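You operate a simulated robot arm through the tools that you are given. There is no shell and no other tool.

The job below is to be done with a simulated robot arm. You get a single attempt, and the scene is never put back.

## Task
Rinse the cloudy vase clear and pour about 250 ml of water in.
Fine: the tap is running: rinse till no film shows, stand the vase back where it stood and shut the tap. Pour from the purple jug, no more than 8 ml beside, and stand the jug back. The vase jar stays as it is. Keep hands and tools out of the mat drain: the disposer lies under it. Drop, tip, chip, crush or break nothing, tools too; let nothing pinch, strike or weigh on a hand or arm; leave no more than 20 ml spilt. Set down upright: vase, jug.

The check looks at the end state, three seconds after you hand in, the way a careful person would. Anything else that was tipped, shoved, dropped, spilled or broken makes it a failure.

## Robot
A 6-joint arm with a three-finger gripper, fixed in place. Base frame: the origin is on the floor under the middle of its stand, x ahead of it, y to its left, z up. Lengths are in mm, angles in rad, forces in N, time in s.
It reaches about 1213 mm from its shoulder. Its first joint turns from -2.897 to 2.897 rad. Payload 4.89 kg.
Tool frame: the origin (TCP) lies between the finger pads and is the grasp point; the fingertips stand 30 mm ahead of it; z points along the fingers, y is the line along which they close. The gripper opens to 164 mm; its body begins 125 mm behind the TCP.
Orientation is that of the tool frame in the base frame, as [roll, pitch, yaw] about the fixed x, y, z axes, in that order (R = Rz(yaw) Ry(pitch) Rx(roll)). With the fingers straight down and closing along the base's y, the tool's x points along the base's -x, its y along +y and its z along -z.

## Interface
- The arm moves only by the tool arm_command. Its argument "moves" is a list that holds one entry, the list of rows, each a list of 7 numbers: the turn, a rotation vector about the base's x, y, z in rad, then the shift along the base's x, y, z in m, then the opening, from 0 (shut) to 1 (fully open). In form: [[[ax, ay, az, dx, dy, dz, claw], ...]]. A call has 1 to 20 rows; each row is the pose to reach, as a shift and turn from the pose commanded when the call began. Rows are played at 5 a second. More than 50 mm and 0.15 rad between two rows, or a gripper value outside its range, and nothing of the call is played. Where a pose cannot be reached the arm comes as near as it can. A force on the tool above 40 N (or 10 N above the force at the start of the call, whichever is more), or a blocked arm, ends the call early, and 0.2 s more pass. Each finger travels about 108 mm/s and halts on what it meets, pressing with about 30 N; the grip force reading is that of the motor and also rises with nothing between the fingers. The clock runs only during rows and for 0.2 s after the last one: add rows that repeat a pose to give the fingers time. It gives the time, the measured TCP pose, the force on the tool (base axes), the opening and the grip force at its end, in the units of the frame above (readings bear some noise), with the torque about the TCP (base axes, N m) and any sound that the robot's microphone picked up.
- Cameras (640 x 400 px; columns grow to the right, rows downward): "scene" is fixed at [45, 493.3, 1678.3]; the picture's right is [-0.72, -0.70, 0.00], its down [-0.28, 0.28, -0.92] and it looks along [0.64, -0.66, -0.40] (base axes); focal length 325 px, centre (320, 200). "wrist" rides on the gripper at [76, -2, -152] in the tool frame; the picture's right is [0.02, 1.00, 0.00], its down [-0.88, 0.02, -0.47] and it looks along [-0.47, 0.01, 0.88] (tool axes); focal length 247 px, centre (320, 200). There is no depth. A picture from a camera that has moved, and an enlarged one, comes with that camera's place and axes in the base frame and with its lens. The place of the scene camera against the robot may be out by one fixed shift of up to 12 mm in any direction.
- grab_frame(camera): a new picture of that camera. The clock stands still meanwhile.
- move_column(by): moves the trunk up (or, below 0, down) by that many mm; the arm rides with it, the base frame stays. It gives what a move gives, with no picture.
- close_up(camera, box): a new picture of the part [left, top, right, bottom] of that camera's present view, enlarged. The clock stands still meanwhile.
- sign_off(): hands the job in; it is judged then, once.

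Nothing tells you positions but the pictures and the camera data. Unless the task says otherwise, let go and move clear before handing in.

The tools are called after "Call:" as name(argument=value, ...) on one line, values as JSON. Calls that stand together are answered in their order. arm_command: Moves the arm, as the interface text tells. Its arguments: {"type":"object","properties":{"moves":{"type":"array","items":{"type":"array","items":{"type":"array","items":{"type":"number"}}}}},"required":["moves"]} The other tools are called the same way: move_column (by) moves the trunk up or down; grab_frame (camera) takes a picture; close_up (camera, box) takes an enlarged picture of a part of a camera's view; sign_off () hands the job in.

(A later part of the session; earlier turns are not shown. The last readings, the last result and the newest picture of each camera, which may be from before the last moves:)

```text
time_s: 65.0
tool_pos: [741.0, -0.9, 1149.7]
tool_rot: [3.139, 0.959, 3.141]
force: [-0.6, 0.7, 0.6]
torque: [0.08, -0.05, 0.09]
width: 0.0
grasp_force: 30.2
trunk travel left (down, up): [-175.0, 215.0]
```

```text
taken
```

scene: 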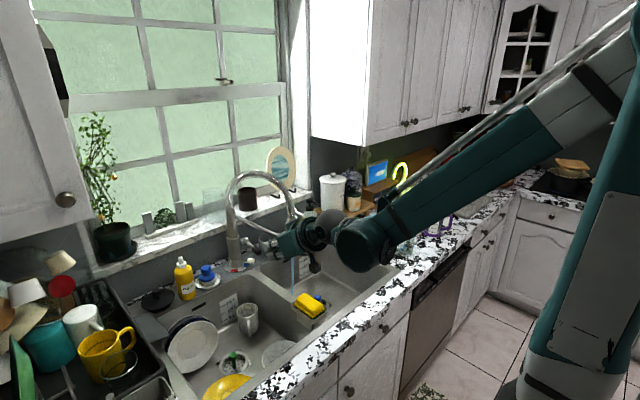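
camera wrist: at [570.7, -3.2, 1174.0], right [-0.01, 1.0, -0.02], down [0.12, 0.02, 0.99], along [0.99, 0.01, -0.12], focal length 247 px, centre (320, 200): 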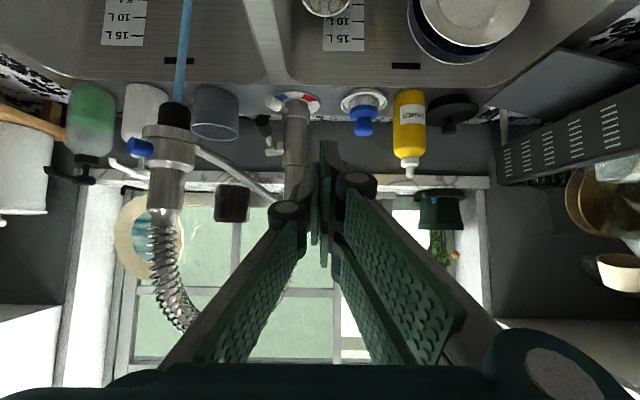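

Call:
close_up(camera="wrist", box=[230, 85, 342, 155])

Call:
close_up(camera="wrist", box=[120, 90, 312, 210])

Call:
close_up(camera="scene", box=[220, 230, 332, 300])

```text
5.71 times, centred on (286, 120) of wrist
camera zoom: at [570.7, -3.2, 1174.0], right [-0.01, 1.0, -0.02], down [0.12, 0.02, 0.99], along [0.99, 0.01, -0.12], focal length 1411 px, centre (514, 657)
```

zoom: 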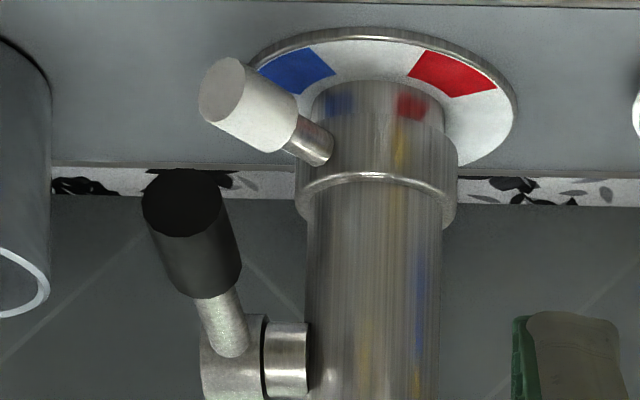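

```text
3.33 times, centred on (216, 150) of wrist
camera zoom: at [570.7, -3.2, 1174.0], right [-0.01, 1.0, -0.02], down [0.12, 0.02, 0.99], along [0.99, 0.01, -0.12], focal length 823 px, centre (667, 367)
```

zoom: 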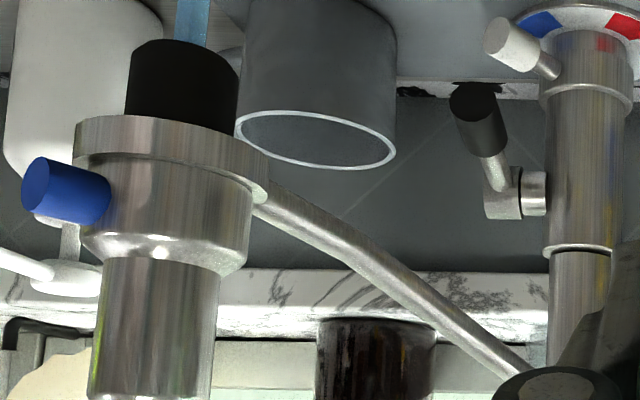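

```text
5.71 times, centred on (276, 265) of scene
camera zoom: at [45.0, 493.3, 1678.3], right [-0.72, -0.7, 0.0], down [-0.28, 0.28, -0.92], along [0.64, -0.66, -0.4], focal length 1855 px, centre (571, -171)
```

zoom: 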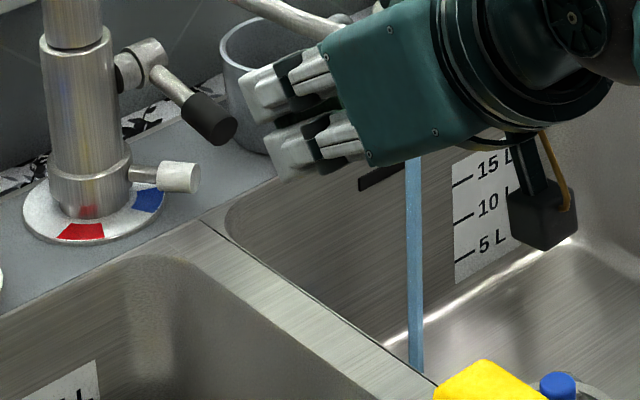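

The lever's pivot axis lies along y at (1028, -95, 1024), and the 22 mm black grip ends at (946, -96, 1004), about 14° below horizontal. I'll come in from the left, yawed -30° and pitched about 18°, so the gripper passes the spray head and stays under the support rod.

Call:
arm_command(moves=[[[-0.0097, -0.0363, -0.065, 0.01, 0, -0.01, 0], [-0.0194, -0.0725, -0.13, 0.02, -0.003, -0.02, 0], [-0.0291, -0.1088, -0.195, 0.03, -0.006, -0.035, 0.1], [-0.0389, -0.145, -0.26, 0.042, -0.01, -0.05, 0.2], [-0.0486, -0.1813, -0.325, 0.055, -0.015, -0.065, 0.3], [-0.0583, -0.2175, -0.39, 0.068, -0.02, -0.08, 0.4], [-0.068, -0.2538, -0.455, 0.081, -0.025, -0.095, 0.43], [-0.0777, -0.29, -0.5198, 0.094, -0.03, -0.107, 0.43], [-0.0777, -0.29, -0.5198, 0.094, -0.03, -0.107, 0.43]]])

Call:
grab_frame(camera="wrist")

Call:
close_up(camera="scene", box=[200, 180, 392, 300])

```text
time_s: 67.0
tool_pos: [833.7, -28.9, 1044.3]
tool_rot: [3.139, 1.256, 2.613]
force: [-0.1, 0.1, -0.6]
torque: [0.0, 0.01, -0.02]
width: 70.7
grasp_force: 0.1
trunk travel left (down, up): [-175.0, 215.0]
```

```text
taken
camera wrist: at [685.4, 52.3, 1017.1], right [0.49, 0.87, -0.02], down [-0.15, 0.11, 0.98], along [0.86, -0.48, 0.18], focal length 247 px, centre (320, 200)
```

wrist: 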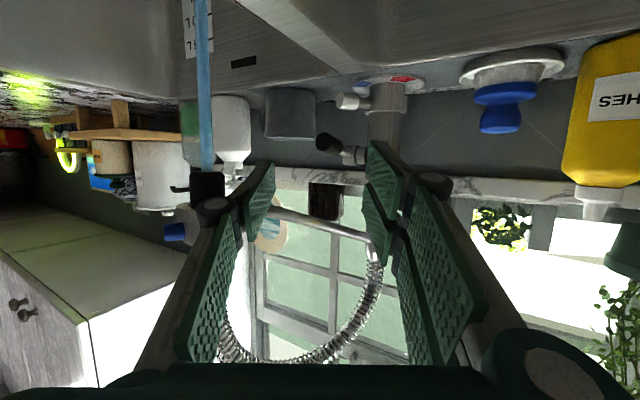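

```text
3.33 times, centred on (296, 240) of scene
camera zoom: at [45.0, 493.3, 1678.3], right [-0.72, -0.7, 0.0], down [-0.28, 0.28, -0.92], along [0.64, -0.66, -0.4], focal length 1082 px, centre (400, 67)
```

zoom: 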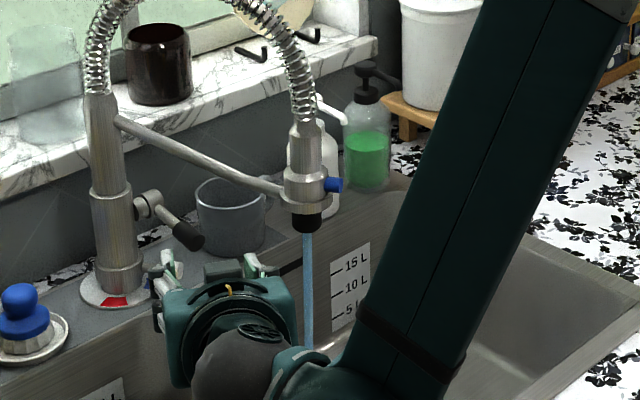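

Call:
close_up(camera="wrist", box=[272, 100, 384, 170])

```text
5.71 times, centred on (328, 135) of wrist
camera zoom: at [685.4, 52.3, 1017.1], right [0.49, 0.87, -0.02], down [-0.15, 0.11, 0.98], along [0.86, -0.48, 0.18], focal length 1411 px, centre (274, 571)
```

zoom: 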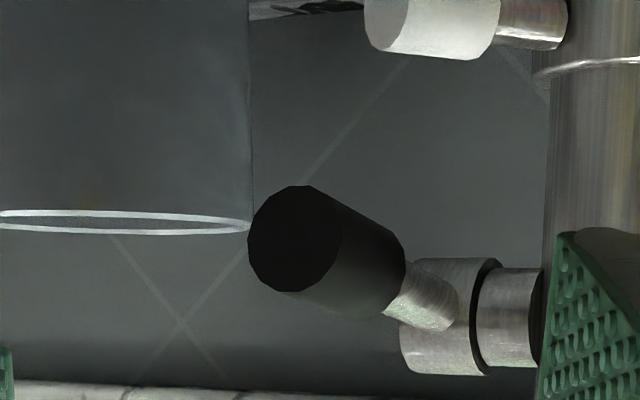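

The grip end sits right on the tool axis. I move in so the fingers straddle the black grip.

Call:
arm_command(moves=[[[0, 0, 0, 0.028, -0.016, -0.01, 0.43], [0, 0, 0, 0.056, -0.032, -0.02, 0.43], [0, 0, 0, 0.084, -0.048, -0.03, 0.43], [0, 0, 0, 0.102, -0.058, -0.036, 0.43], [0, 0, 0, 0.114, -0.064, -0.04, 0.43], [0, 0, 0, 0.114, -0.064, -0.04, 0.43]]])

Call:
grab_frame(camera="wrist")

Call:
close_up(camera="wrist", box=[240, 120, 400, 220])

Call:
close_up(camera="scene", box=[200, 200, 328, 280])

```text
time_s: 68.4
tool_pos: [947.1, -94.5, 1004.9]
tool_rot: [3.141, 1.256, 2.617]
force: [-0.2, -0.4, -0.3]
torque: [0.0, 0.0, -0.01]
width: 70.3
grasp_force: 0.0
trunk travel left (down, up): [-175.0, 215.0]
```

```text
taken
camera wrist: at [798.7, -12.3, 978.0], right [0.49, 0.87, -0.02], down [-0.14, 0.11, 0.98], along [0.86, -0.48, 0.18], focal length 247 px, centre (320, 200)
```

wrist: 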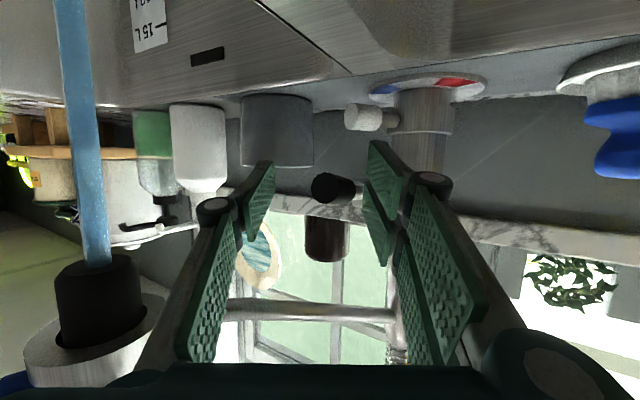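

```text
4.00 times, centred on (320, 170) of wrist
camera zoom: at [798.7, -12.3, 978.0], right [0.49, 0.87, -0.02], down [-0.14, 0.11, 0.98], along [0.86, -0.48, 0.18], focal length 988 px, centre (320, 320)
```

zoom: 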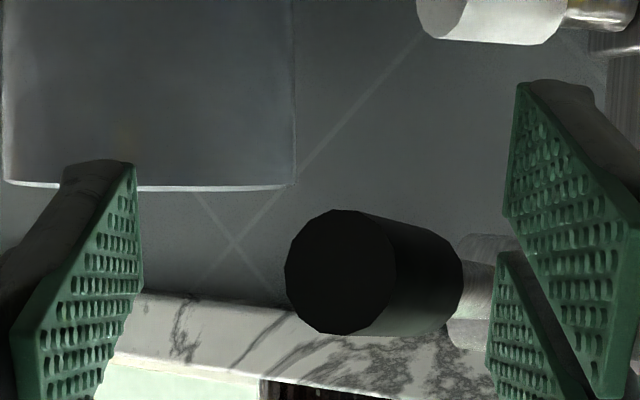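

```text
5.00 times, centred on (264, 240) of scene
camera zoom: at [45.0, 493.3, 1678.3], right [-0.72, -0.7, 0.0], down [-0.28, 0.28, -0.92], along [0.64, -0.66, -0.4], focal length 1623 px, centre (600, 0)
```

zoom: 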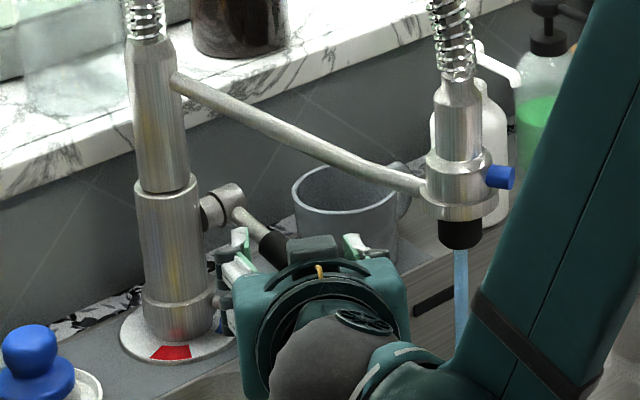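

The grip is between the pads. I close on it gently.

Call:
arm_command(moves=[[[0, 0, 0, 0.004, -0.002, 0, 0.43], [0, 0, 0, 0.004, -0.002, 0, 0.35], [0, 0, 0, 0.004, -0.002, 0, 0.28], [0, 0, 0, 0.004, -0.002, 0, 0.22], [0, 0, 0, 0.004, -0.002, 0, 0.16], [0, 0, 0, 0.004, -0.002, 0, 0.1], [0, 0, 0, 0.004, -0.002, 0, 0.08], [0, 0, 0, 0.004, -0.002, 0, 0.08]]])

Call:
grab_frame(camera="wrist")

Call:
close_up(camera="scene", box=[200, 200, 328, 280])

```text
time_s: 69.5
tool_pos: [954.9, -89.0, 1003.9]
tool_rot: [3.133, 1.258, 2.622]
force: [23.4, 33.1, 0.0]
torque: [0.02, 0.28, 1.36]
width: 43.0
grasp_force: 21.5
trunk travel left (down, up): [-175.0, 215.0]
stopped in row 5: the force on the tool passed its limit at 50 N (the readings are from after the stop); the commanded pose is now the measured one
```

```text
taken
camera wrist: at [806.0, -8.8, 977.3], right [0.48, 0.87, -0.02], down [-0.15, 0.1, 0.98], along [0.86, -0.47, 0.18], focal length 247 px, centre (320, 200)
```

wrist: 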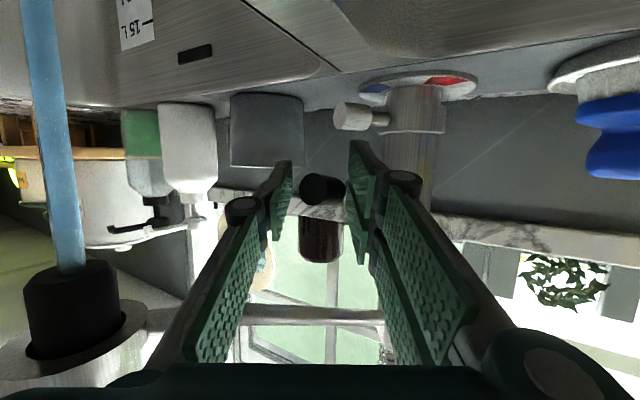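

```text
5.00 times, centred on (264, 240) of scene
camera zoom: at [45.0, 493.3, 1678.3], right [-0.72, -0.7, 0.0], down [-0.28, 0.28, -0.92], along [0.64, -0.66, -0.4], focal length 1623 px, centre (600, 0)
```

zoom: 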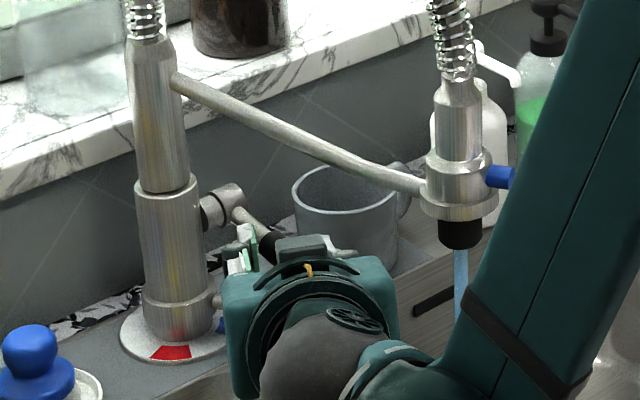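

The right-hand fingers met the grip first and pushed against it, because the grip sits about 7 mm right of centre. I open a little, shift to centre on it, and close again.

Call:
arm_command(moves=[[[0, 0, 0, 0, 0, 0, 0.4], [0, 0, 0, 0.002, 0.004, 0, 0.4], [0, 0, 0, 0.004, 0.007, 0, 0.4], [0, 0, 0, 0.004, 0.007, 0, 0.4]]])

Call:
close_up(camera="wrist", box=[240, 120, 400, 220])

Call:
close_up(camera="scene", box=[200, 200, 328, 280])

```text
time_s: 70.5
tool_pos: [955.4, -87.0, 1004.0]
tool_rot: [3.137, 1.261, 2.618]
force: [-0.1, 1.2, -0.5]
torque: [-0.03, -0.03, -0.01]
width: 65.6
grasp_force: 0.0
trunk travel left (down, up): [-175.0, 215.0]
```

```text
4.00 times, centred on (320, 170) of wrist
camera zoom: at [807.8, -5.3, 977.0], right [0.49, 0.87, -0.02], down [-0.15, 0.1, 0.98], along [0.86, -0.48, 0.18], focal length 988 px, centre (320, 320)
```

zoom: 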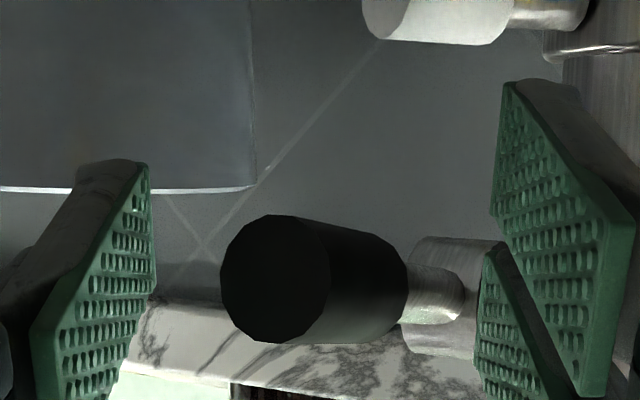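

```text
5.00 times, centred on (264, 240) of scene
camera zoom: at [45.0, 493.3, 1678.3], right [-0.72, -0.7, 0.0], down [-0.28, 0.28, -0.92], along [0.64, -0.66, -0.4], focal length 1623 px, centre (600, 0)
```

zoom: 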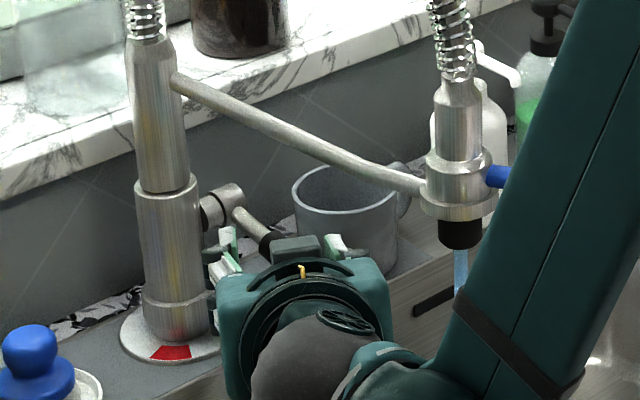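

Call:
arm_command(moves=[[[0, 0, 0, 0, 0, 0, 0.33], [0, 0, 0, 0, 0, 0, 0.28], [0, 0, 0, 0, 0, 0, 0.24], [0, 0, 0, 0, 0, 0, 0.2], [0, 0, 0, 0, 0, 0, 0.17], [0, 0, 0, 0, 0, 0, 0.14], [0, 0, 0, 0, 0, 0, 0.12], [0, 0, 0, 0, 0, 0, 0.1], [0, 0, 0, 0, 0, 0, 0.1]]])

Call:
close_up(camera="wrist", box=[240, 120, 400, 220])

```text
time_s: 72.5
tool_pos: [954.9, -86.8, 1003.0]
tool_rot: [3.136, 1.258, 2.618]
force: [2.1, 0.2, -0.9]
torque: [-0.27, 0.01, 1.37]
width: 37.5
grasp_force: 44.8
trunk travel left (down, up): [-175.0, 215.0]
```

```text
4.00 times, centred on (320, 170) of wrist
camera zoom: at [807.9, -5.1, 977.1], right [0.49, 0.87, -0.02], down [-0.15, 0.1, 0.98], along [0.86, -0.48, 0.18], focal length 988 px, centre (320, 320)
```

zoom: 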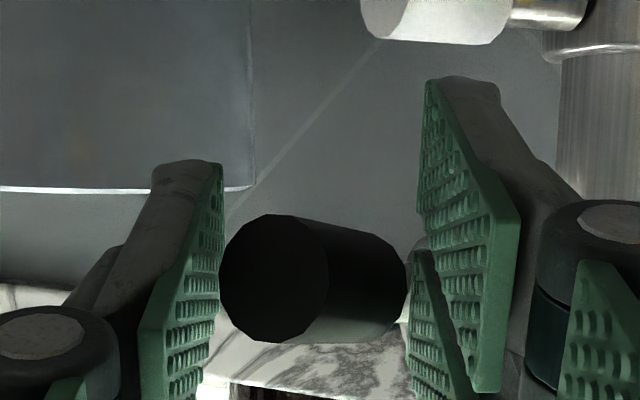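

The grip is held. I test the lever with a small 8 mm downward move, watching the force.

Call:
arm_command(moves=[[[0, 0, 0, 0, 0, -0.002, 0.1], [0, 0, 0, 0, 0, -0.004, 0.1], [0, 0, 0, 0, 0, -0.006, 0.1], [0, 0, 0, 0, 0, -0.008, 0.1], [0, 0, 0, 0, 0, -0.008, 0.1]]])

Call:
close_up(camera="scene", box=[200, 200, 328, 280])

Call:
close_up(camera="wrist", box=[0, 0, 320, 200])

```text
time_s: 73.7
tool_pos: [955.9, -85.9, 997.0]
tool_rot: [3.136, 1.258, 2.619]
force: [18.9, 5.2, 15.8]
torque: [-0.74, -1.03, 1.55]
width: 37.1
grasp_force: 44.9
trunk travel left (down, up): [-175.0, 215.0]
```

```text
5.00 times, centred on (264, 240) of scene
camera zoom: at [45.0, 493.3, 1678.3], right [-0.72, -0.7, 0.0], down [-0.28, 0.28, -0.92], along [0.64, -0.66, -0.4], focal length 1623 px, centre (600, 0)
```

zoom: 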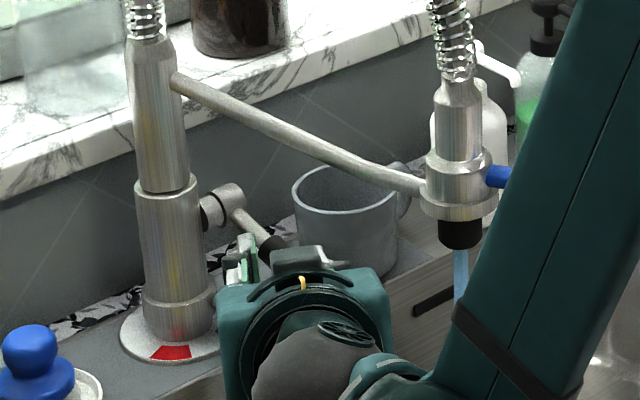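

```text
2.00 times, centred on (160, 100) of wrist
camera zoom: at [807.7, -4.6, 969.5], right [0.49, 0.87, -0.02], down [-0.15, 0.1, 0.98], along [0.86, -0.48, 0.18], focal length 494 px, centre (640, 400)
```

zoom: 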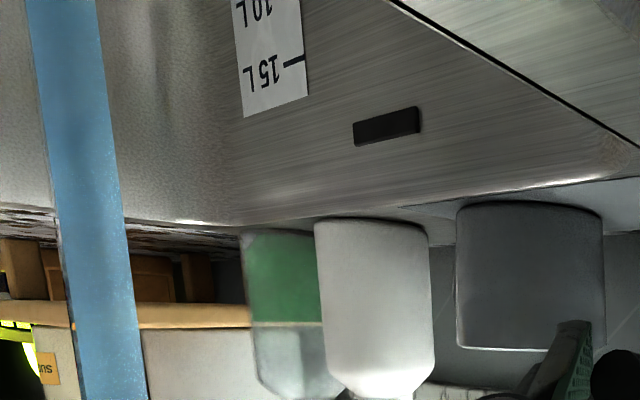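

Downward meets resistance (16–19 N) with little motion. I go back and test upward by a small amount.

Call:
arm_command(moves=[[[0, 0, 0, 0, 0, 0.003, 0.1], [0, 0, 0, 0, 0, 0.006, 0.1], [0, 0, 0, 0, 0, 0.009, 0.1], [0, 0, 0, 0, 0, 0.012, 0.1], [0, 0, 0, 0, 0, 0.015, 0.1], [0, 0, 0, 0, 0, 0.018, 0.1], [0, 0, 0, 0, 0, 0.018, 0.1]]])

Call:
close_up(camera="scene", box=[200, 200, 328, 280])

Call:
grab_frame(camera="wrist")

```text
time_s: 75.3
tool_pos: [954.2, -86.6, 1015.3]
tool_rot: [3.136, 1.259, 2.618]
force: [-14.0, 5.9, -13.5]
torque: [0.2, 1.13, 1.31]
width: 36.9
grasp_force: 45.1
trunk travel left (down, up): [-175.0, 215.0]
```

```text
5.00 times, centred on (264, 240) of scene
camera zoom: at [45.0, 493.3, 1678.3], right [-0.72, -0.7, 0.0], down [-0.28, 0.28, -0.92], along [0.64, -0.66, -0.4], focal length 1623 px, centre (600, 0)
```

zoom: 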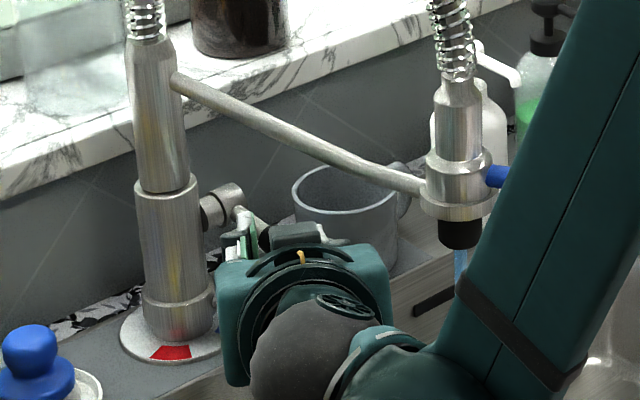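

```text
taken
camera wrist: at [807.2, -5.3, 988.2], right [0.49, 0.87, -0.02], down [-0.15, 0.1, 0.98], along [0.86, -0.48, 0.18], focal length 247 px, centre (320, 200)
```

wrist: 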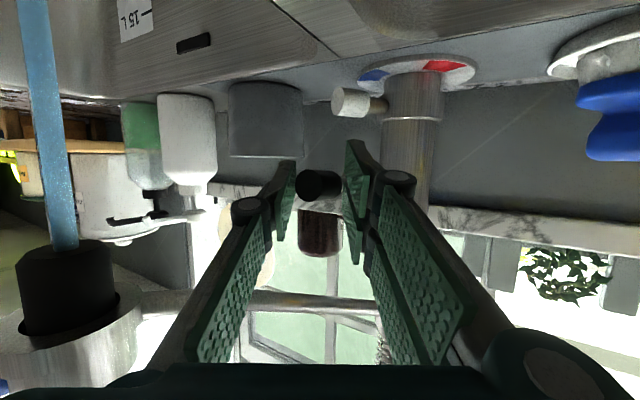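

Call:
close_up(camera="wrist", box=[0, 0, 320, 200])

Call:
close_up(camera="scene", box=[264, 230, 328, 300])

Call:
close_up(camera="wrist", box=[240, 120, 400, 220])

```text
2.00 times, centred on (160, 100) of wrist
camera zoom: at [807.2, -5.3, 988.2], right [0.49, 0.87, -0.02], down [-0.15, 0.1, 0.98], along [0.86, -0.48, 0.18], focal length 494 px, centre (640, 400)
```

zoom: 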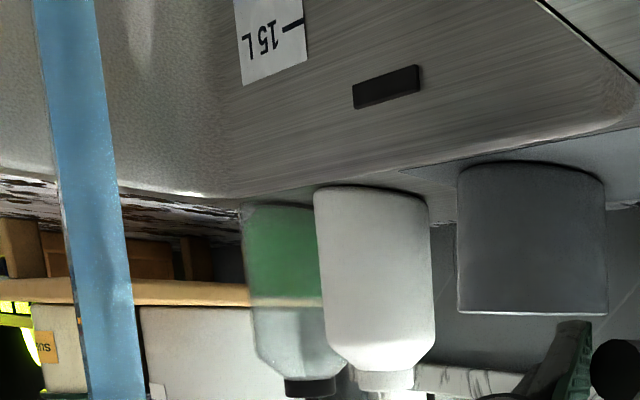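

```text
5.71 times, centred on (296, 265) of scene
camera zoom: at [45.0, 493.3, 1678.3], right [-0.72, -0.7, 0.0], down [-0.28, 0.28, -0.92], along [0.64, -0.66, -0.4], focal length 1855 px, centre (457, -171)
```

zoom: 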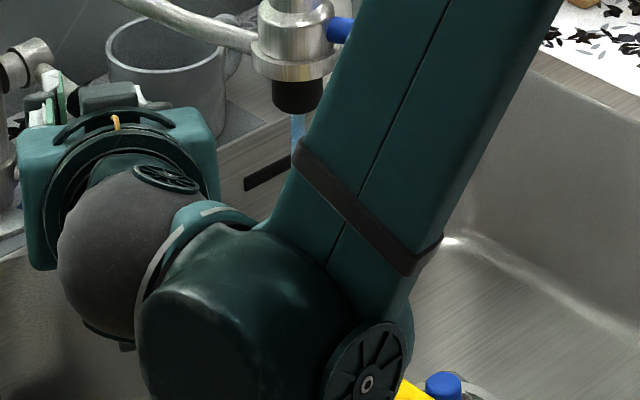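

```text
4.00 times, centred on (320, 170) of wrist
camera zoom: at [807.2, -5.3, 988.2], right [0.49, 0.87, -0.02], down [-0.15, 0.1, 0.98], along [0.86, -0.48, 0.18], focal length 988 px, centre (320, 320)
```

zoom: 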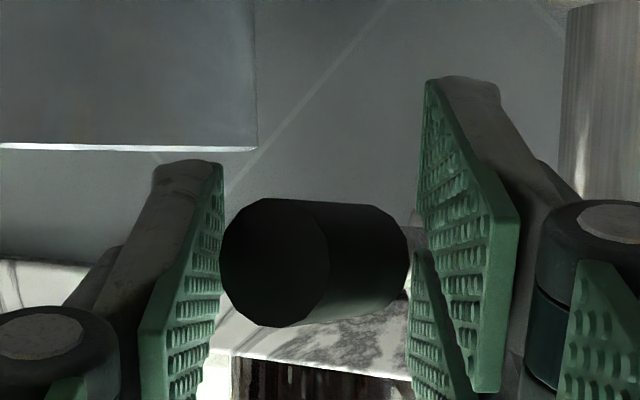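

The lever followed upward by about 10 mm and the stream looks slightly thinner, so up seems to be the closing direction. I continue upward along its arc, staying under the support rod.

Call:
arm_command(moves=[[[0, 0, 0, -0.001, 0, 0.004, 0.1], [0, 0, 0, -0.001, 0, 0.008, 0.1], [0, 0, 0, -0.001, 0, 0.012, 0.1], [0, 0, 0, -0.001, 0, 0.016, 0.1], [0, 0, 0, 0, 0, 0.02, 0.1], [0, 0, 0, 0, 0, 0.024, 0.1], [0, 0, 0, 0, 0, 0.024, 0.1]]])

Call:
close_up(camera="wrist", box=[0, 0, 320, 200])

Call:
close_up(camera="scene", box=[200, 200, 328, 280])

Call:
grab_frame(camera="wrist")

```text
time_s: 76.9
tool_pos: [955.5, -87.6, 1040.2]
tool_rot: [3.135, 1.259, 2.615]
force: [-27.4, -1.1, -7.7]
torque: [0.35, 1.26, 1.1]
width: 35.6
grasp_force: 44.9
trunk travel left (down, up): [-175.0, 215.0]
```

```text
2.00 times, centred on (160, 100) of wrist
camera zoom: at [807.5, -5.9, 1012.5], right [0.49, 0.87, -0.02], down [-0.15, 0.1, 0.98], along [0.86, -0.48, 0.18], focal length 494 px, centre (640, 400)
```

zoom: 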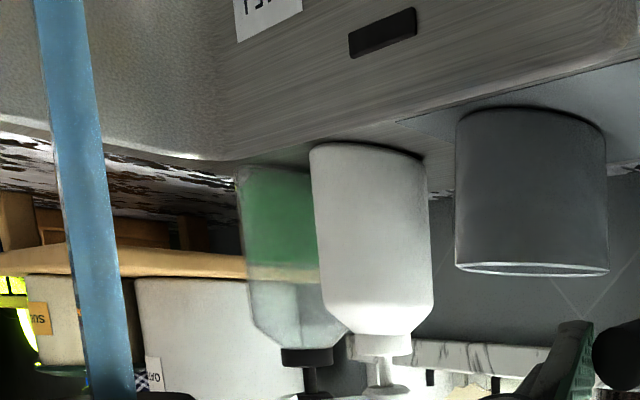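

```text
5.00 times, centred on (264, 240) of scene
camera zoom: at [45.0, 493.3, 1678.3], right [-0.72, -0.7, 0.0], down [-0.28, 0.28, -0.92], along [0.64, -0.66, -0.4], focal length 1623 px, centre (600, 0)
```

zoom: 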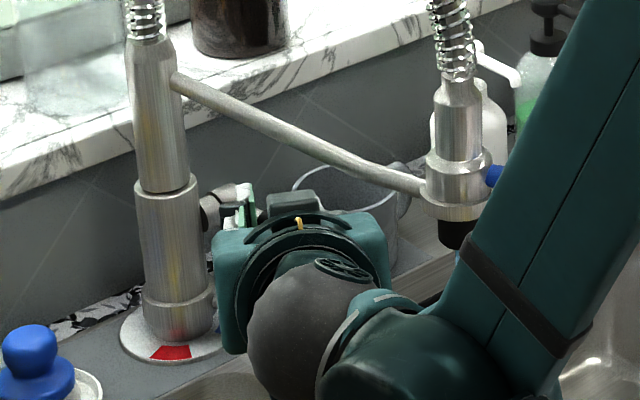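

```text
taken
camera wrist: at [807.5, -5.9, 1012.5], right [0.49, 0.87, -0.02], down [-0.15, 0.1, 0.98], along [0.86, -0.48, 0.18], focal length 247 px, centre (320, 200)
```

wrist: 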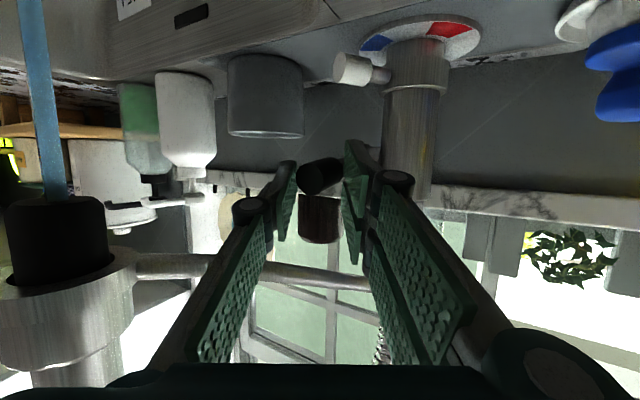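

The stream is clearly thinner: lifting closes the tap. The finger tops would soon reach the support rod, so I'll let go, back off, close the fingers, and push the lever up from below with the fist instead.

Call:
arm_command(moves=[[[0, 0, 0, -0.001, 0, 0, 0.2], [0, 0, 0, -0.001, 0, 0, 0.35], [0, 0, 0, -0.001, 0, 0, 0.42], [0, 0, 0, -0.02, 0.011, 0, 0.42], [0, 0, 0, -0.045, 0.026, 0, 0.42], [0, 0, 0, -0.07, 0.04, -0.005, 0.42], [0, 0, 0, -0.075, 0.043, -0.02, 0.3], [0, 0, 0, -0.075, 0.043, -0.04, 0.15], [0, 0, 0, -0.075, 0.043, -0.06, 0], [0, 0, 0, -0.075, 0.043, -0.08, 0], [0, 0, 0, -0.075, 0.043, -0.08, 0]]])

Call:
grab_frame(camera="wrist")

Call:
close_up(camera="wrist", box=[240, 80, 400, 180])

Call:
close_up(camera="scene", box=[200, 200, 328, 280])

```text
time_s: 79.3
tool_pos: [879.8, -43.1, 959.0]
tool_rot: [3.137, 1.259, 2.619]
force: [-0.8, 0.3, -0.2]
torque: [-0.05, -0.03, 0.0]
width: 0.0
grasp_force: 29.9
trunk travel left (down, up): [-175.0, 215.0]
```

```text
taken
camera wrist: at [732.3, 38.4, 932.1], right [0.49, 0.87, -0.02], down [-0.15, 0.1, 0.98], along [0.86, -0.48, 0.18], focal length 247 px, centre (320, 200)
```

wrist: 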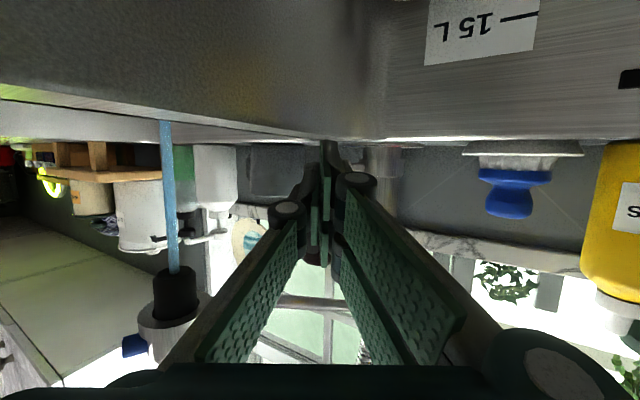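

```text
4.00 times, centred on (320, 130) of wrist
camera zoom: at [732.3, 38.4, 932.1], right [0.49, 0.87, -0.02], down [-0.15, 0.1, 0.98], along [0.86, -0.48, 0.18], focal length 988 px, centre (320, 480)
```

zoom: 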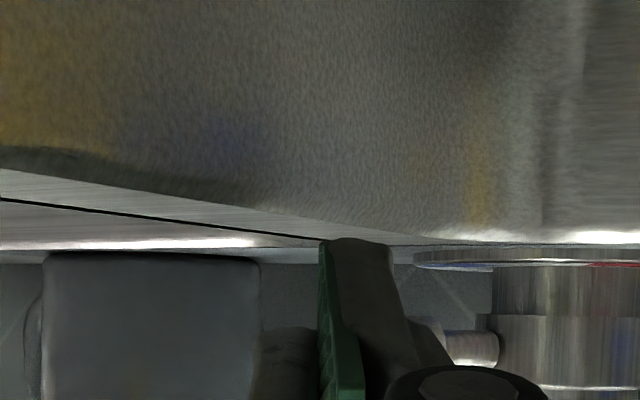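

```text
5.00 times, centred on (264, 240) of scene
camera zoom: at [45.0, 493.3, 1678.3], right [-0.72, -0.7, 0.0], down [-0.28, 0.28, -0.92], along [0.64, -0.66, -0.4], focal length 1623 px, centre (600, 0)
```

zoom: 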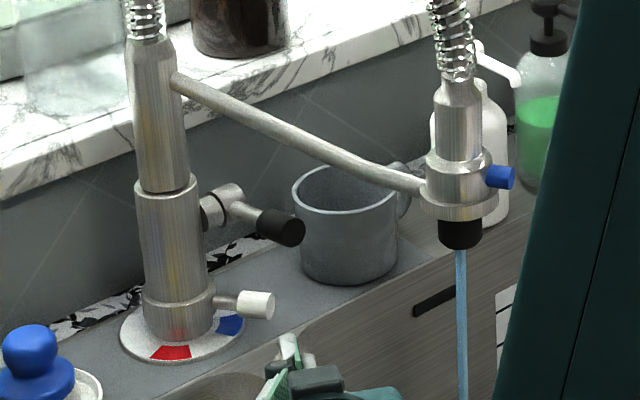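

The lever stays where I left it, about 12° above level, and the stream is thinner. I bring the closed fist under the grip's end, keeping short of the white temperature stub.

Call:
arm_command(moves=[[[0, 0, 0, 0.016, -0.015, 0.005, 0], [0, 0, 0, 0.032, -0.031, 0.01, 0], [0, 0, 0, 0.048, -0.047, 0.013, 0], [0, 0, 0, 0.048, -0.047, 0.013, 0]]])

Call:
grab_frame(camera="wrist")

Call:
close_up(camera="wrist", box=[260, 120, 388, 200])

Call:
close_up(camera="scene", box=[200, 220, 296, 280])

```text
time_s: 80.3
tool_pos: [928.8, -90.4, 971.4]
tool_rot: [3.136, 1.256, 2.619]
force: [0.4, 0.8, 0.3]
torque: [-0.01, 0.01, -0.02]
width: 0.0
grasp_force: 30.2
trunk travel left (down, up): [-175.0, 215.0]
```

```text
taken
camera wrist: at [780.1, -9.0, 945.2], right [0.49, 0.87, -0.02], down [-0.15, 0.1, 0.98], along [0.86, -0.48, 0.18], focal length 247 px, centre (320, 200)
```

wrist: 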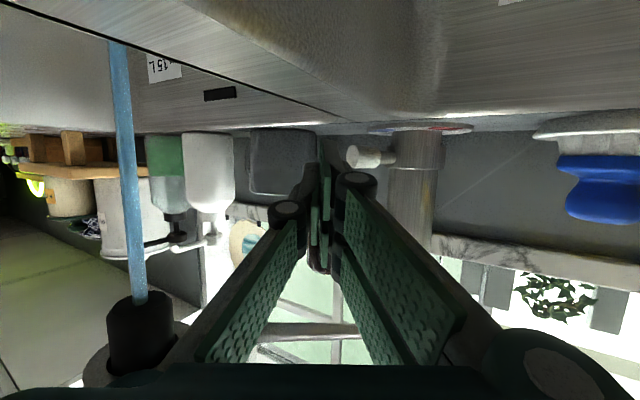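

```text
5.00 times, centred on (324, 160) of wrist
camera zoom: at [780.1, -9.0, 945.2], right [0.49, 0.87, -0.02], down [-0.15, 0.1, 0.98], along [0.86, -0.48, 0.18], focal length 1235 px, centre (300, 400)
```

zoom: 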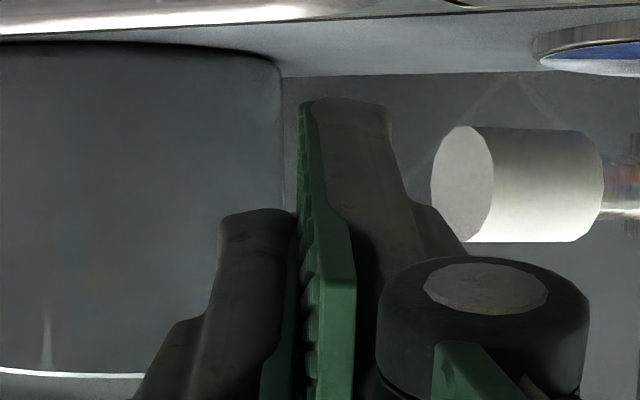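

```text
6.67 times, centred on (248, 250) of scene
camera zoom: at [45.0, 493.3, 1678.3], right [-0.72, -0.7, 0.0], down [-0.28, 0.28, -0.92], along [0.64, -0.66, -0.4], focal length 2164 px, centre (800, -133)
```

zoom: 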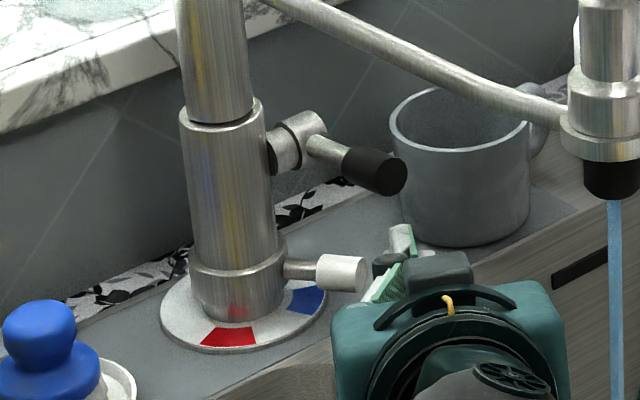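

Call:
arm_command(moves=[[[0, 0, 0, 0, 0, 0.006, 0], [0, 0, 0, 0, 0, 0.012, 0], [0, 0, 0, 0, 0, 0.018, 0], [0, 0, 0, 0, 0, 0.022, 0], [0, 0, 0, 0, 0, 0.022, 0]]])

Call:
grab_frame(camera="wrist")

Call:
close_up(camera="scene", box=[200, 220, 296, 280])

Call:
close_up(camera="wrist", box=[260, 140, 388, 280])

```text
time_s: 81.5
tool_pos: [927.0, -90.4, 994.7]
tool_rot: [3.137, 1.259, 2.618]
force: [0.1, -0.6, -0.1]
torque: [-0.01, -0.01, 0.0]
width: 0.0
grasp_force: 29.6
trunk travel left (down, up): [-175.0, 215.0]
```

```text
taken
camera wrist: at [780.5, -9.3, 967.6], right [0.49, 0.87, -0.02], down [-0.15, 0.1, 0.98], along [0.86, -0.48, 0.18], focal length 247 px, centre (320, 200)
```

wrist: 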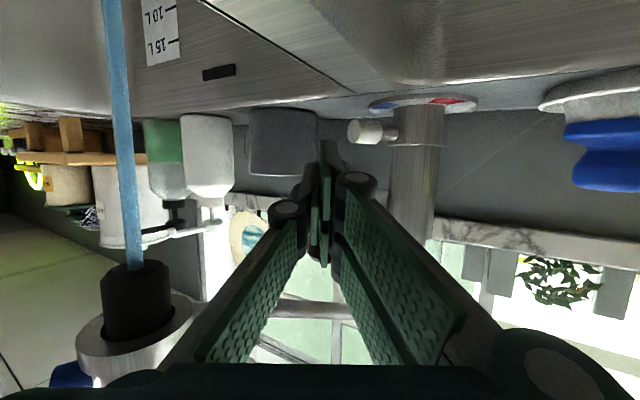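

```text
6.67 times, centred on (248, 250) of scene
camera zoom: at [45.0, 493.3, 1678.3], right [-0.72, -0.7, 0.0], down [-0.28, 0.28, -0.92], along [0.64, -0.66, -0.4], focal length 2164 px, centre (800, -133)
```

zoom: 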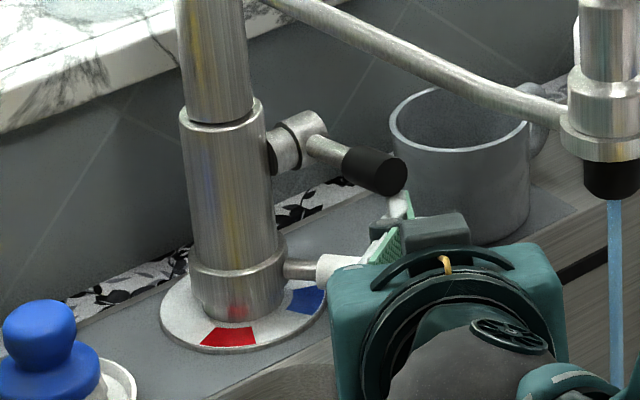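

```text
2.86 times, centred on (324, 210) of wrist
camera zoom: at [780.5, -9.3, 967.6], right [0.49, 0.87, -0.02], down [-0.15, 0.1, 0.98], along [0.86, -0.48, 0.18], focal length 706 px, centre (309, 171)
```

zoom: 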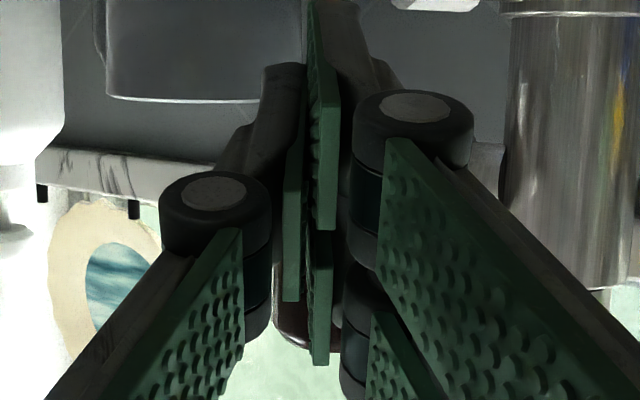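

The fist's top is just under the grip. I raise it along the lever's arc.

Call:
arm_command(moves=[[[0, 0, 0, 0.001, 0, 0.004, 0], [0, 0, 0, 0.002, 0, 0.008, 0], [0, 0, 0, 0.003, 0, 0.012, 0], [0, 0, 0, 0.004, 0, 0.016, 0], [0, 0, 0, 0.006, 0, 0.02, 0], [0, 0, 0, 0.008, 0, 0.024, 0], [0, 0, 0, 0.008, 0, 0.024, 0]]])

Call:
close_up(camera="scene", box=[200, 220, 296, 280])

Call:
grab_frame(camera="wrist")

```text
time_s: 83.1
tool_pos: [936.9, -91.2, 1016.1]
tool_rot: [3.136, 1.258, 2.618]
force: [-0.6, -1.4, -0.5]
torque: [-0.03, 0.01, -0.01]
width: 0.2
grasp_force: 30.0
trunk travel left (down, up): [-175.0, 215.0]
```

```text
6.67 times, centred on (248, 250) of scene
camera zoom: at [45.0, 493.3, 1678.3], right [-0.72, -0.7, 0.0], down [-0.28, 0.28, -0.92], along [0.64, -0.66, -0.4], focal length 2164 px, centre (800, -133)
```

zoom: 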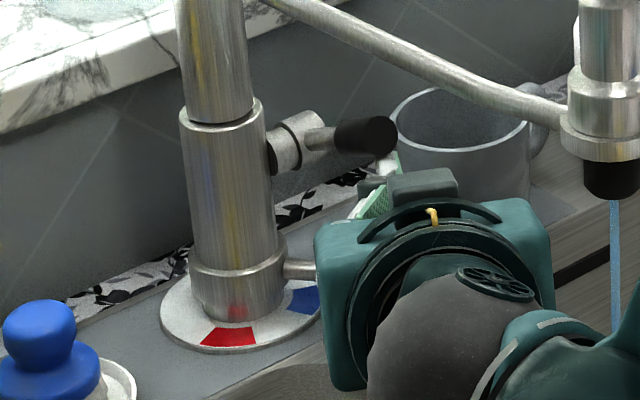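

```text
taken
camera wrist: at [788.9, -9.8, 990.2], right [0.49, 0.87, -0.02], down [-0.15, 0.1, 0.98], along [0.86, -0.48, 0.18], focal length 247 px, centre (320, 200)
```

wrist: 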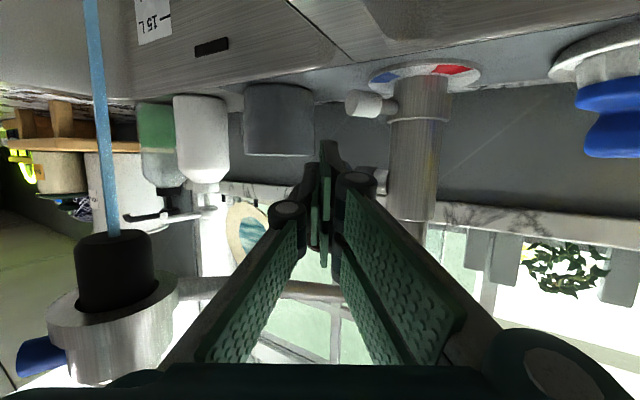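

The lever rises with the fist and the stream thins further. I continue.

Call:
arm_command(moves=[[[0, 0, 0, 0.002, 0, 0.004, 0], [0, 0, 0, 0.004, 0, 0.008, 0], [0, 0, 0, 0.006, 0, 0.012, 0], [0, 0, 0, 0.009, 0, 0.015, 0], [0, 0, 0, 0.012, 0, 0.018, 0], [0, 0, 0, 0.012, 0, 0.018, 0]]])

Call:
close_up(camera="scene", box=[200, 220, 328, 300])

Call:
grab_frame(camera="wrist")

```text
time_s: 84.5
tool_pos: [947.6, -89.8, 1032.8]
tool_rot: [3.135, 1.257, 2.617]
force: [-21.5, 1.4, -20.2]
torque: [0.08, 0.24, -0.09]
width: 0.2
grasp_force: 29.8
trunk travel left (down, up): [-175.0, 215.0]
```

```text
5.00 times, centred on (264, 260) of scene
camera zoom: at [45.0, 493.3, 1678.3], right [-0.72, -0.7, 0.0], down [-0.28, 0.28, -0.92], along [0.64, -0.66, -0.4], focal length 1623 px, centre (600, -100)
```

zoom: 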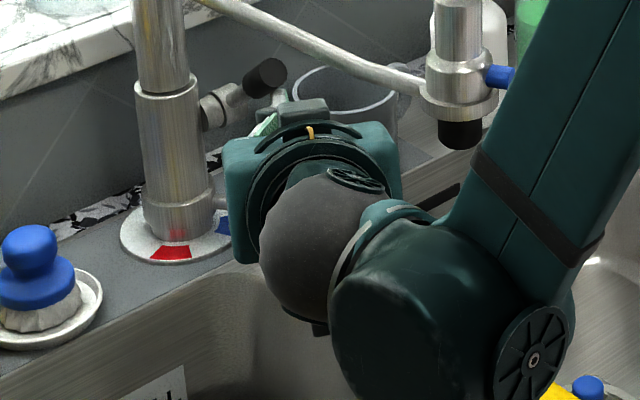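

```text
taken
camera wrist: at [799.9, -8.5, 1007.5], right [0.49, 0.87, -0.02], down [-0.15, 0.1, 0.98], along [0.86, -0.48, 0.18], focal length 247 px, centre (320, 200)
```

wrist: 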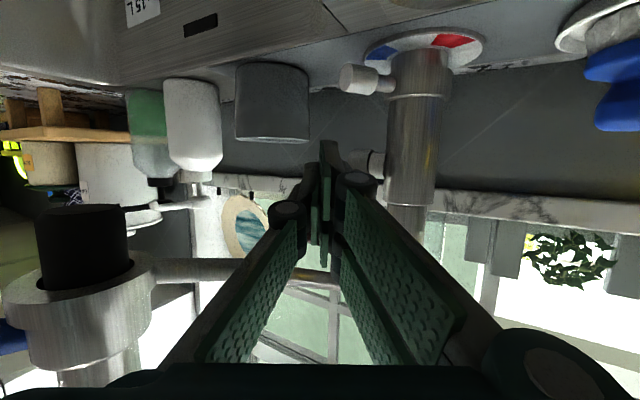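

No water leaves the nozzle any more and the lever is against its stop (29 N): the tap is shut. I back off downward and away, then verify.

Call:
arm_command(moves=[[[0, 0, 0, -0.003, 0, -0.006, 0], [0, 0, 0, -0.008, 0.003, -0.015, 0], [0, 0, 0, -0.03, 0.017, -0.02, 0], [0, 0, 0, -0.065, 0.037, -0.015, 0], [0, 0, 0, -0.1, 0.058, 0, 0], [0, 0, 0, -0.14, 0.07, 0.02, 0], [0, 0, 0, -0.18, 0.07, 0.045, 0], [0, 0, 0, -0.21, 0.07, 0.08, 0], [0, 0, 0, -0.24, 0.07, 0.11, 0], [0, 0, 0, -0.26, 0.07, 0.15, 0]]])

Call:
grab_frame(camera="wrist")

Call:
grab_frame(camera="scene")

Call:
close_up(camera="scene", box=[200, 220, 328, 300])

```text
time_s: 86.7
tool_pos: [690.7, -18.9, 1186.1]
tool_rot: [3.138, 1.257, 2.619]
force: [2.0, -0.5, 0.3]
torque: [-0.06, 0.05, -0.24]
width: 0.4
grasp_force: 30.3
trunk travel left (down, up): [-175.0, 215.0]
```

```text
taken
camera wrist: at [541.8, 62.9, 1159.5], right [0.49, 0.87, -0.02], down [-0.15, 0.1, 0.98], along [0.86, -0.48, 0.18], focal length 247 px, centre (320, 200)
```

wrist: 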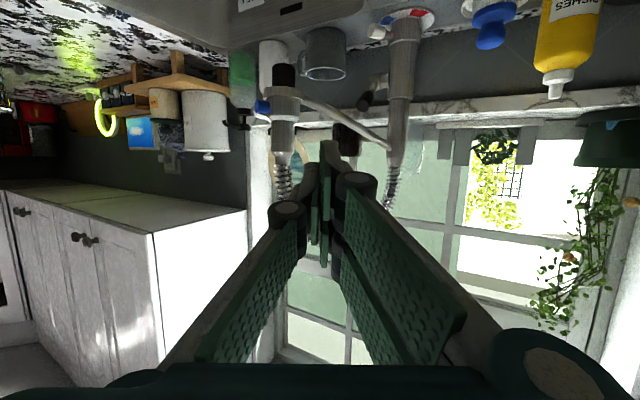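

```text
taken
```

scene: 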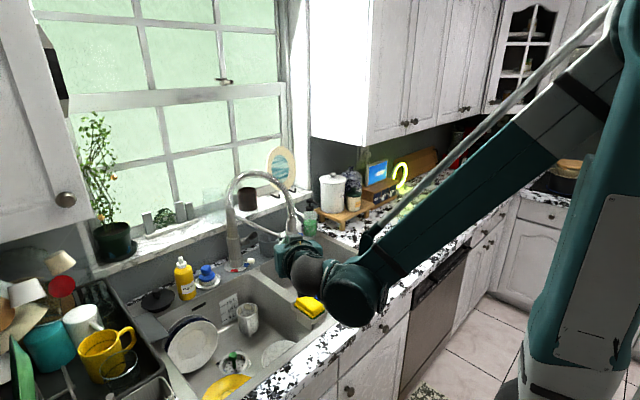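

```text
5.00 times, centred on (264, 260) of scene
camera zoom: at [45.0, 493.3, 1678.3], right [-0.72, -0.7, 0.0], down [-0.28, 0.28, -0.92], along [0.64, -0.66, -0.4], focal length 1623 px, centre (600, -100)
```

zoom: 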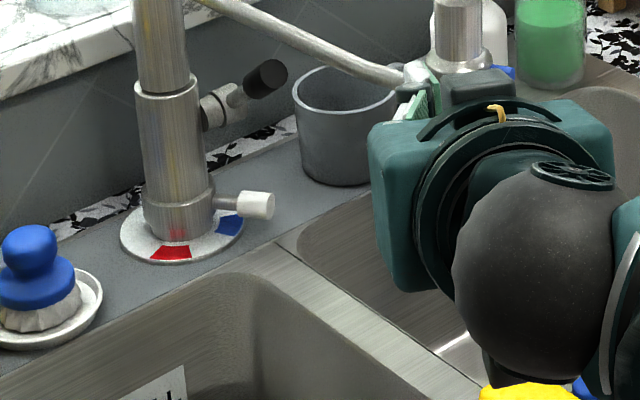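

The tap is shut: there is no stream in the wrist view and the lever is still up at its stop. Now the jug: I swing round over the counter, well clear of everything, to a viewing pose behind its handle.

Call:
arm_command(moves=[[[0.0004, 0.0246, 0.0496, -0.013, -0.044, 0.004, 0], [0.0009, 0.0492, 0.0993, -0.026, -0.088, 0.008, 0], [0.0013, 0.0737, 0.1489, -0.039, -0.132, 0.012, 0], [0.0017, 0.0983, 0.1985, -0.052, -0.176, 0.016, 0], [0.0022, 0.1229, 0.2482, -0.065, -0.22, 0.02, 0], [0.0026, 0.1475, 0.2978, -0.078, -0.264, 0.024, 0], [0.003, 0.172, 0.3474, -0.091, -0.308, 0.028, 0], [0.0034, 0.1966, 0.397, -0.104, -0.352, 0.032, 0], [0.0039, 0.2212, 0.4467, -0.117, -0.396, 0.036, 0], [0.0043, 0.2458, 0.4963, -0.13, -0.44, 0.04, 0], [0.0047, 0.2703, 0.5459, -0.143, -0.484, 0.044, 0], [0.0052, 0.2949, 0.5956, -0.156, -0.528, 0.048, 0], [0.0056, 0.3195, 0.6452, -0.169, -0.572, 0.052, 0], [0.006, 0.3441, 0.6948, -0.182, -0.616, 0.056, 0], [0.0065, 0.3686, 0.7445, -0.195, -0.66, 0.058, 0], [0.0069, 0.3932, 0.7941, -0.208, -0.704, 0.058, 0], [0.0073, 0.4178, 0.8437, -0.221, -0.748, 0.058, 0.3], [0.0077, 0.4424, 0.8933, -0.234, -0.792, 0.058, 0.6], [0.0082, 0.4669, 0.943, -0.242, -0.836, 0.058, 0.9], [0.0086, 0.4915, 0.9926, -0.25, -0.88, 0.058, 1]]])

Call:
grab_frame(camera="wrist")

Call:
grab_frame(camera="scene")

```text
time_s: 90.9
tool_pos: [437.6, -900.4, 1245.2]
tool_rot: [3.137, 0.788, -2.65]
force: [0.2, 2.0, 1.4]
torque: [-0.28, 0.14, -0.19]
width: 164.0
grasp_force: 0.1
trunk travel left (down, up): [-175.0, 215.0]
```

```text
taken
camera wrist: at [295.9, -978.3, 1298.1], right [-0.49, 0.87, -0.01], down [0.25, 0.15, 0.96], along [0.84, 0.46, -0.29], focal length 247 px, centre (320, 200)
```

wrist: 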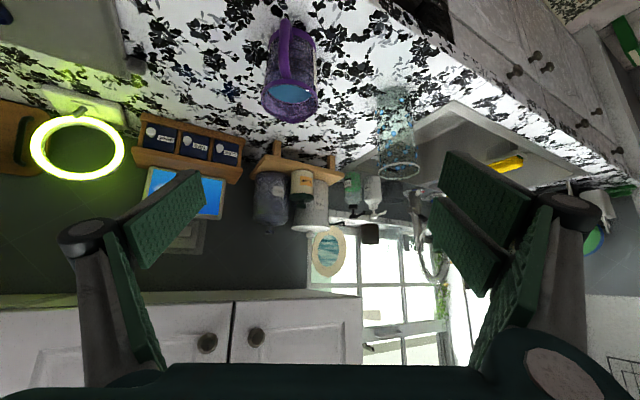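

```text
taken
```

scene: 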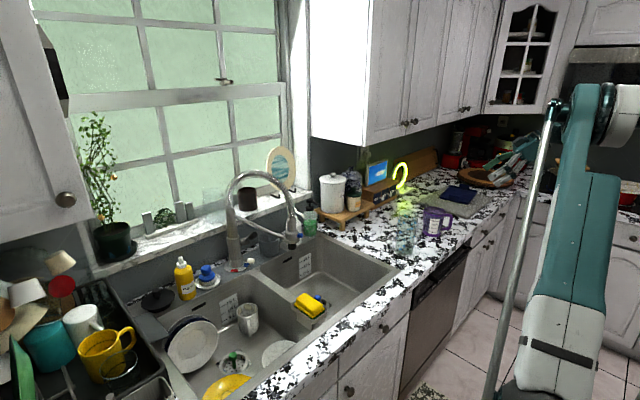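

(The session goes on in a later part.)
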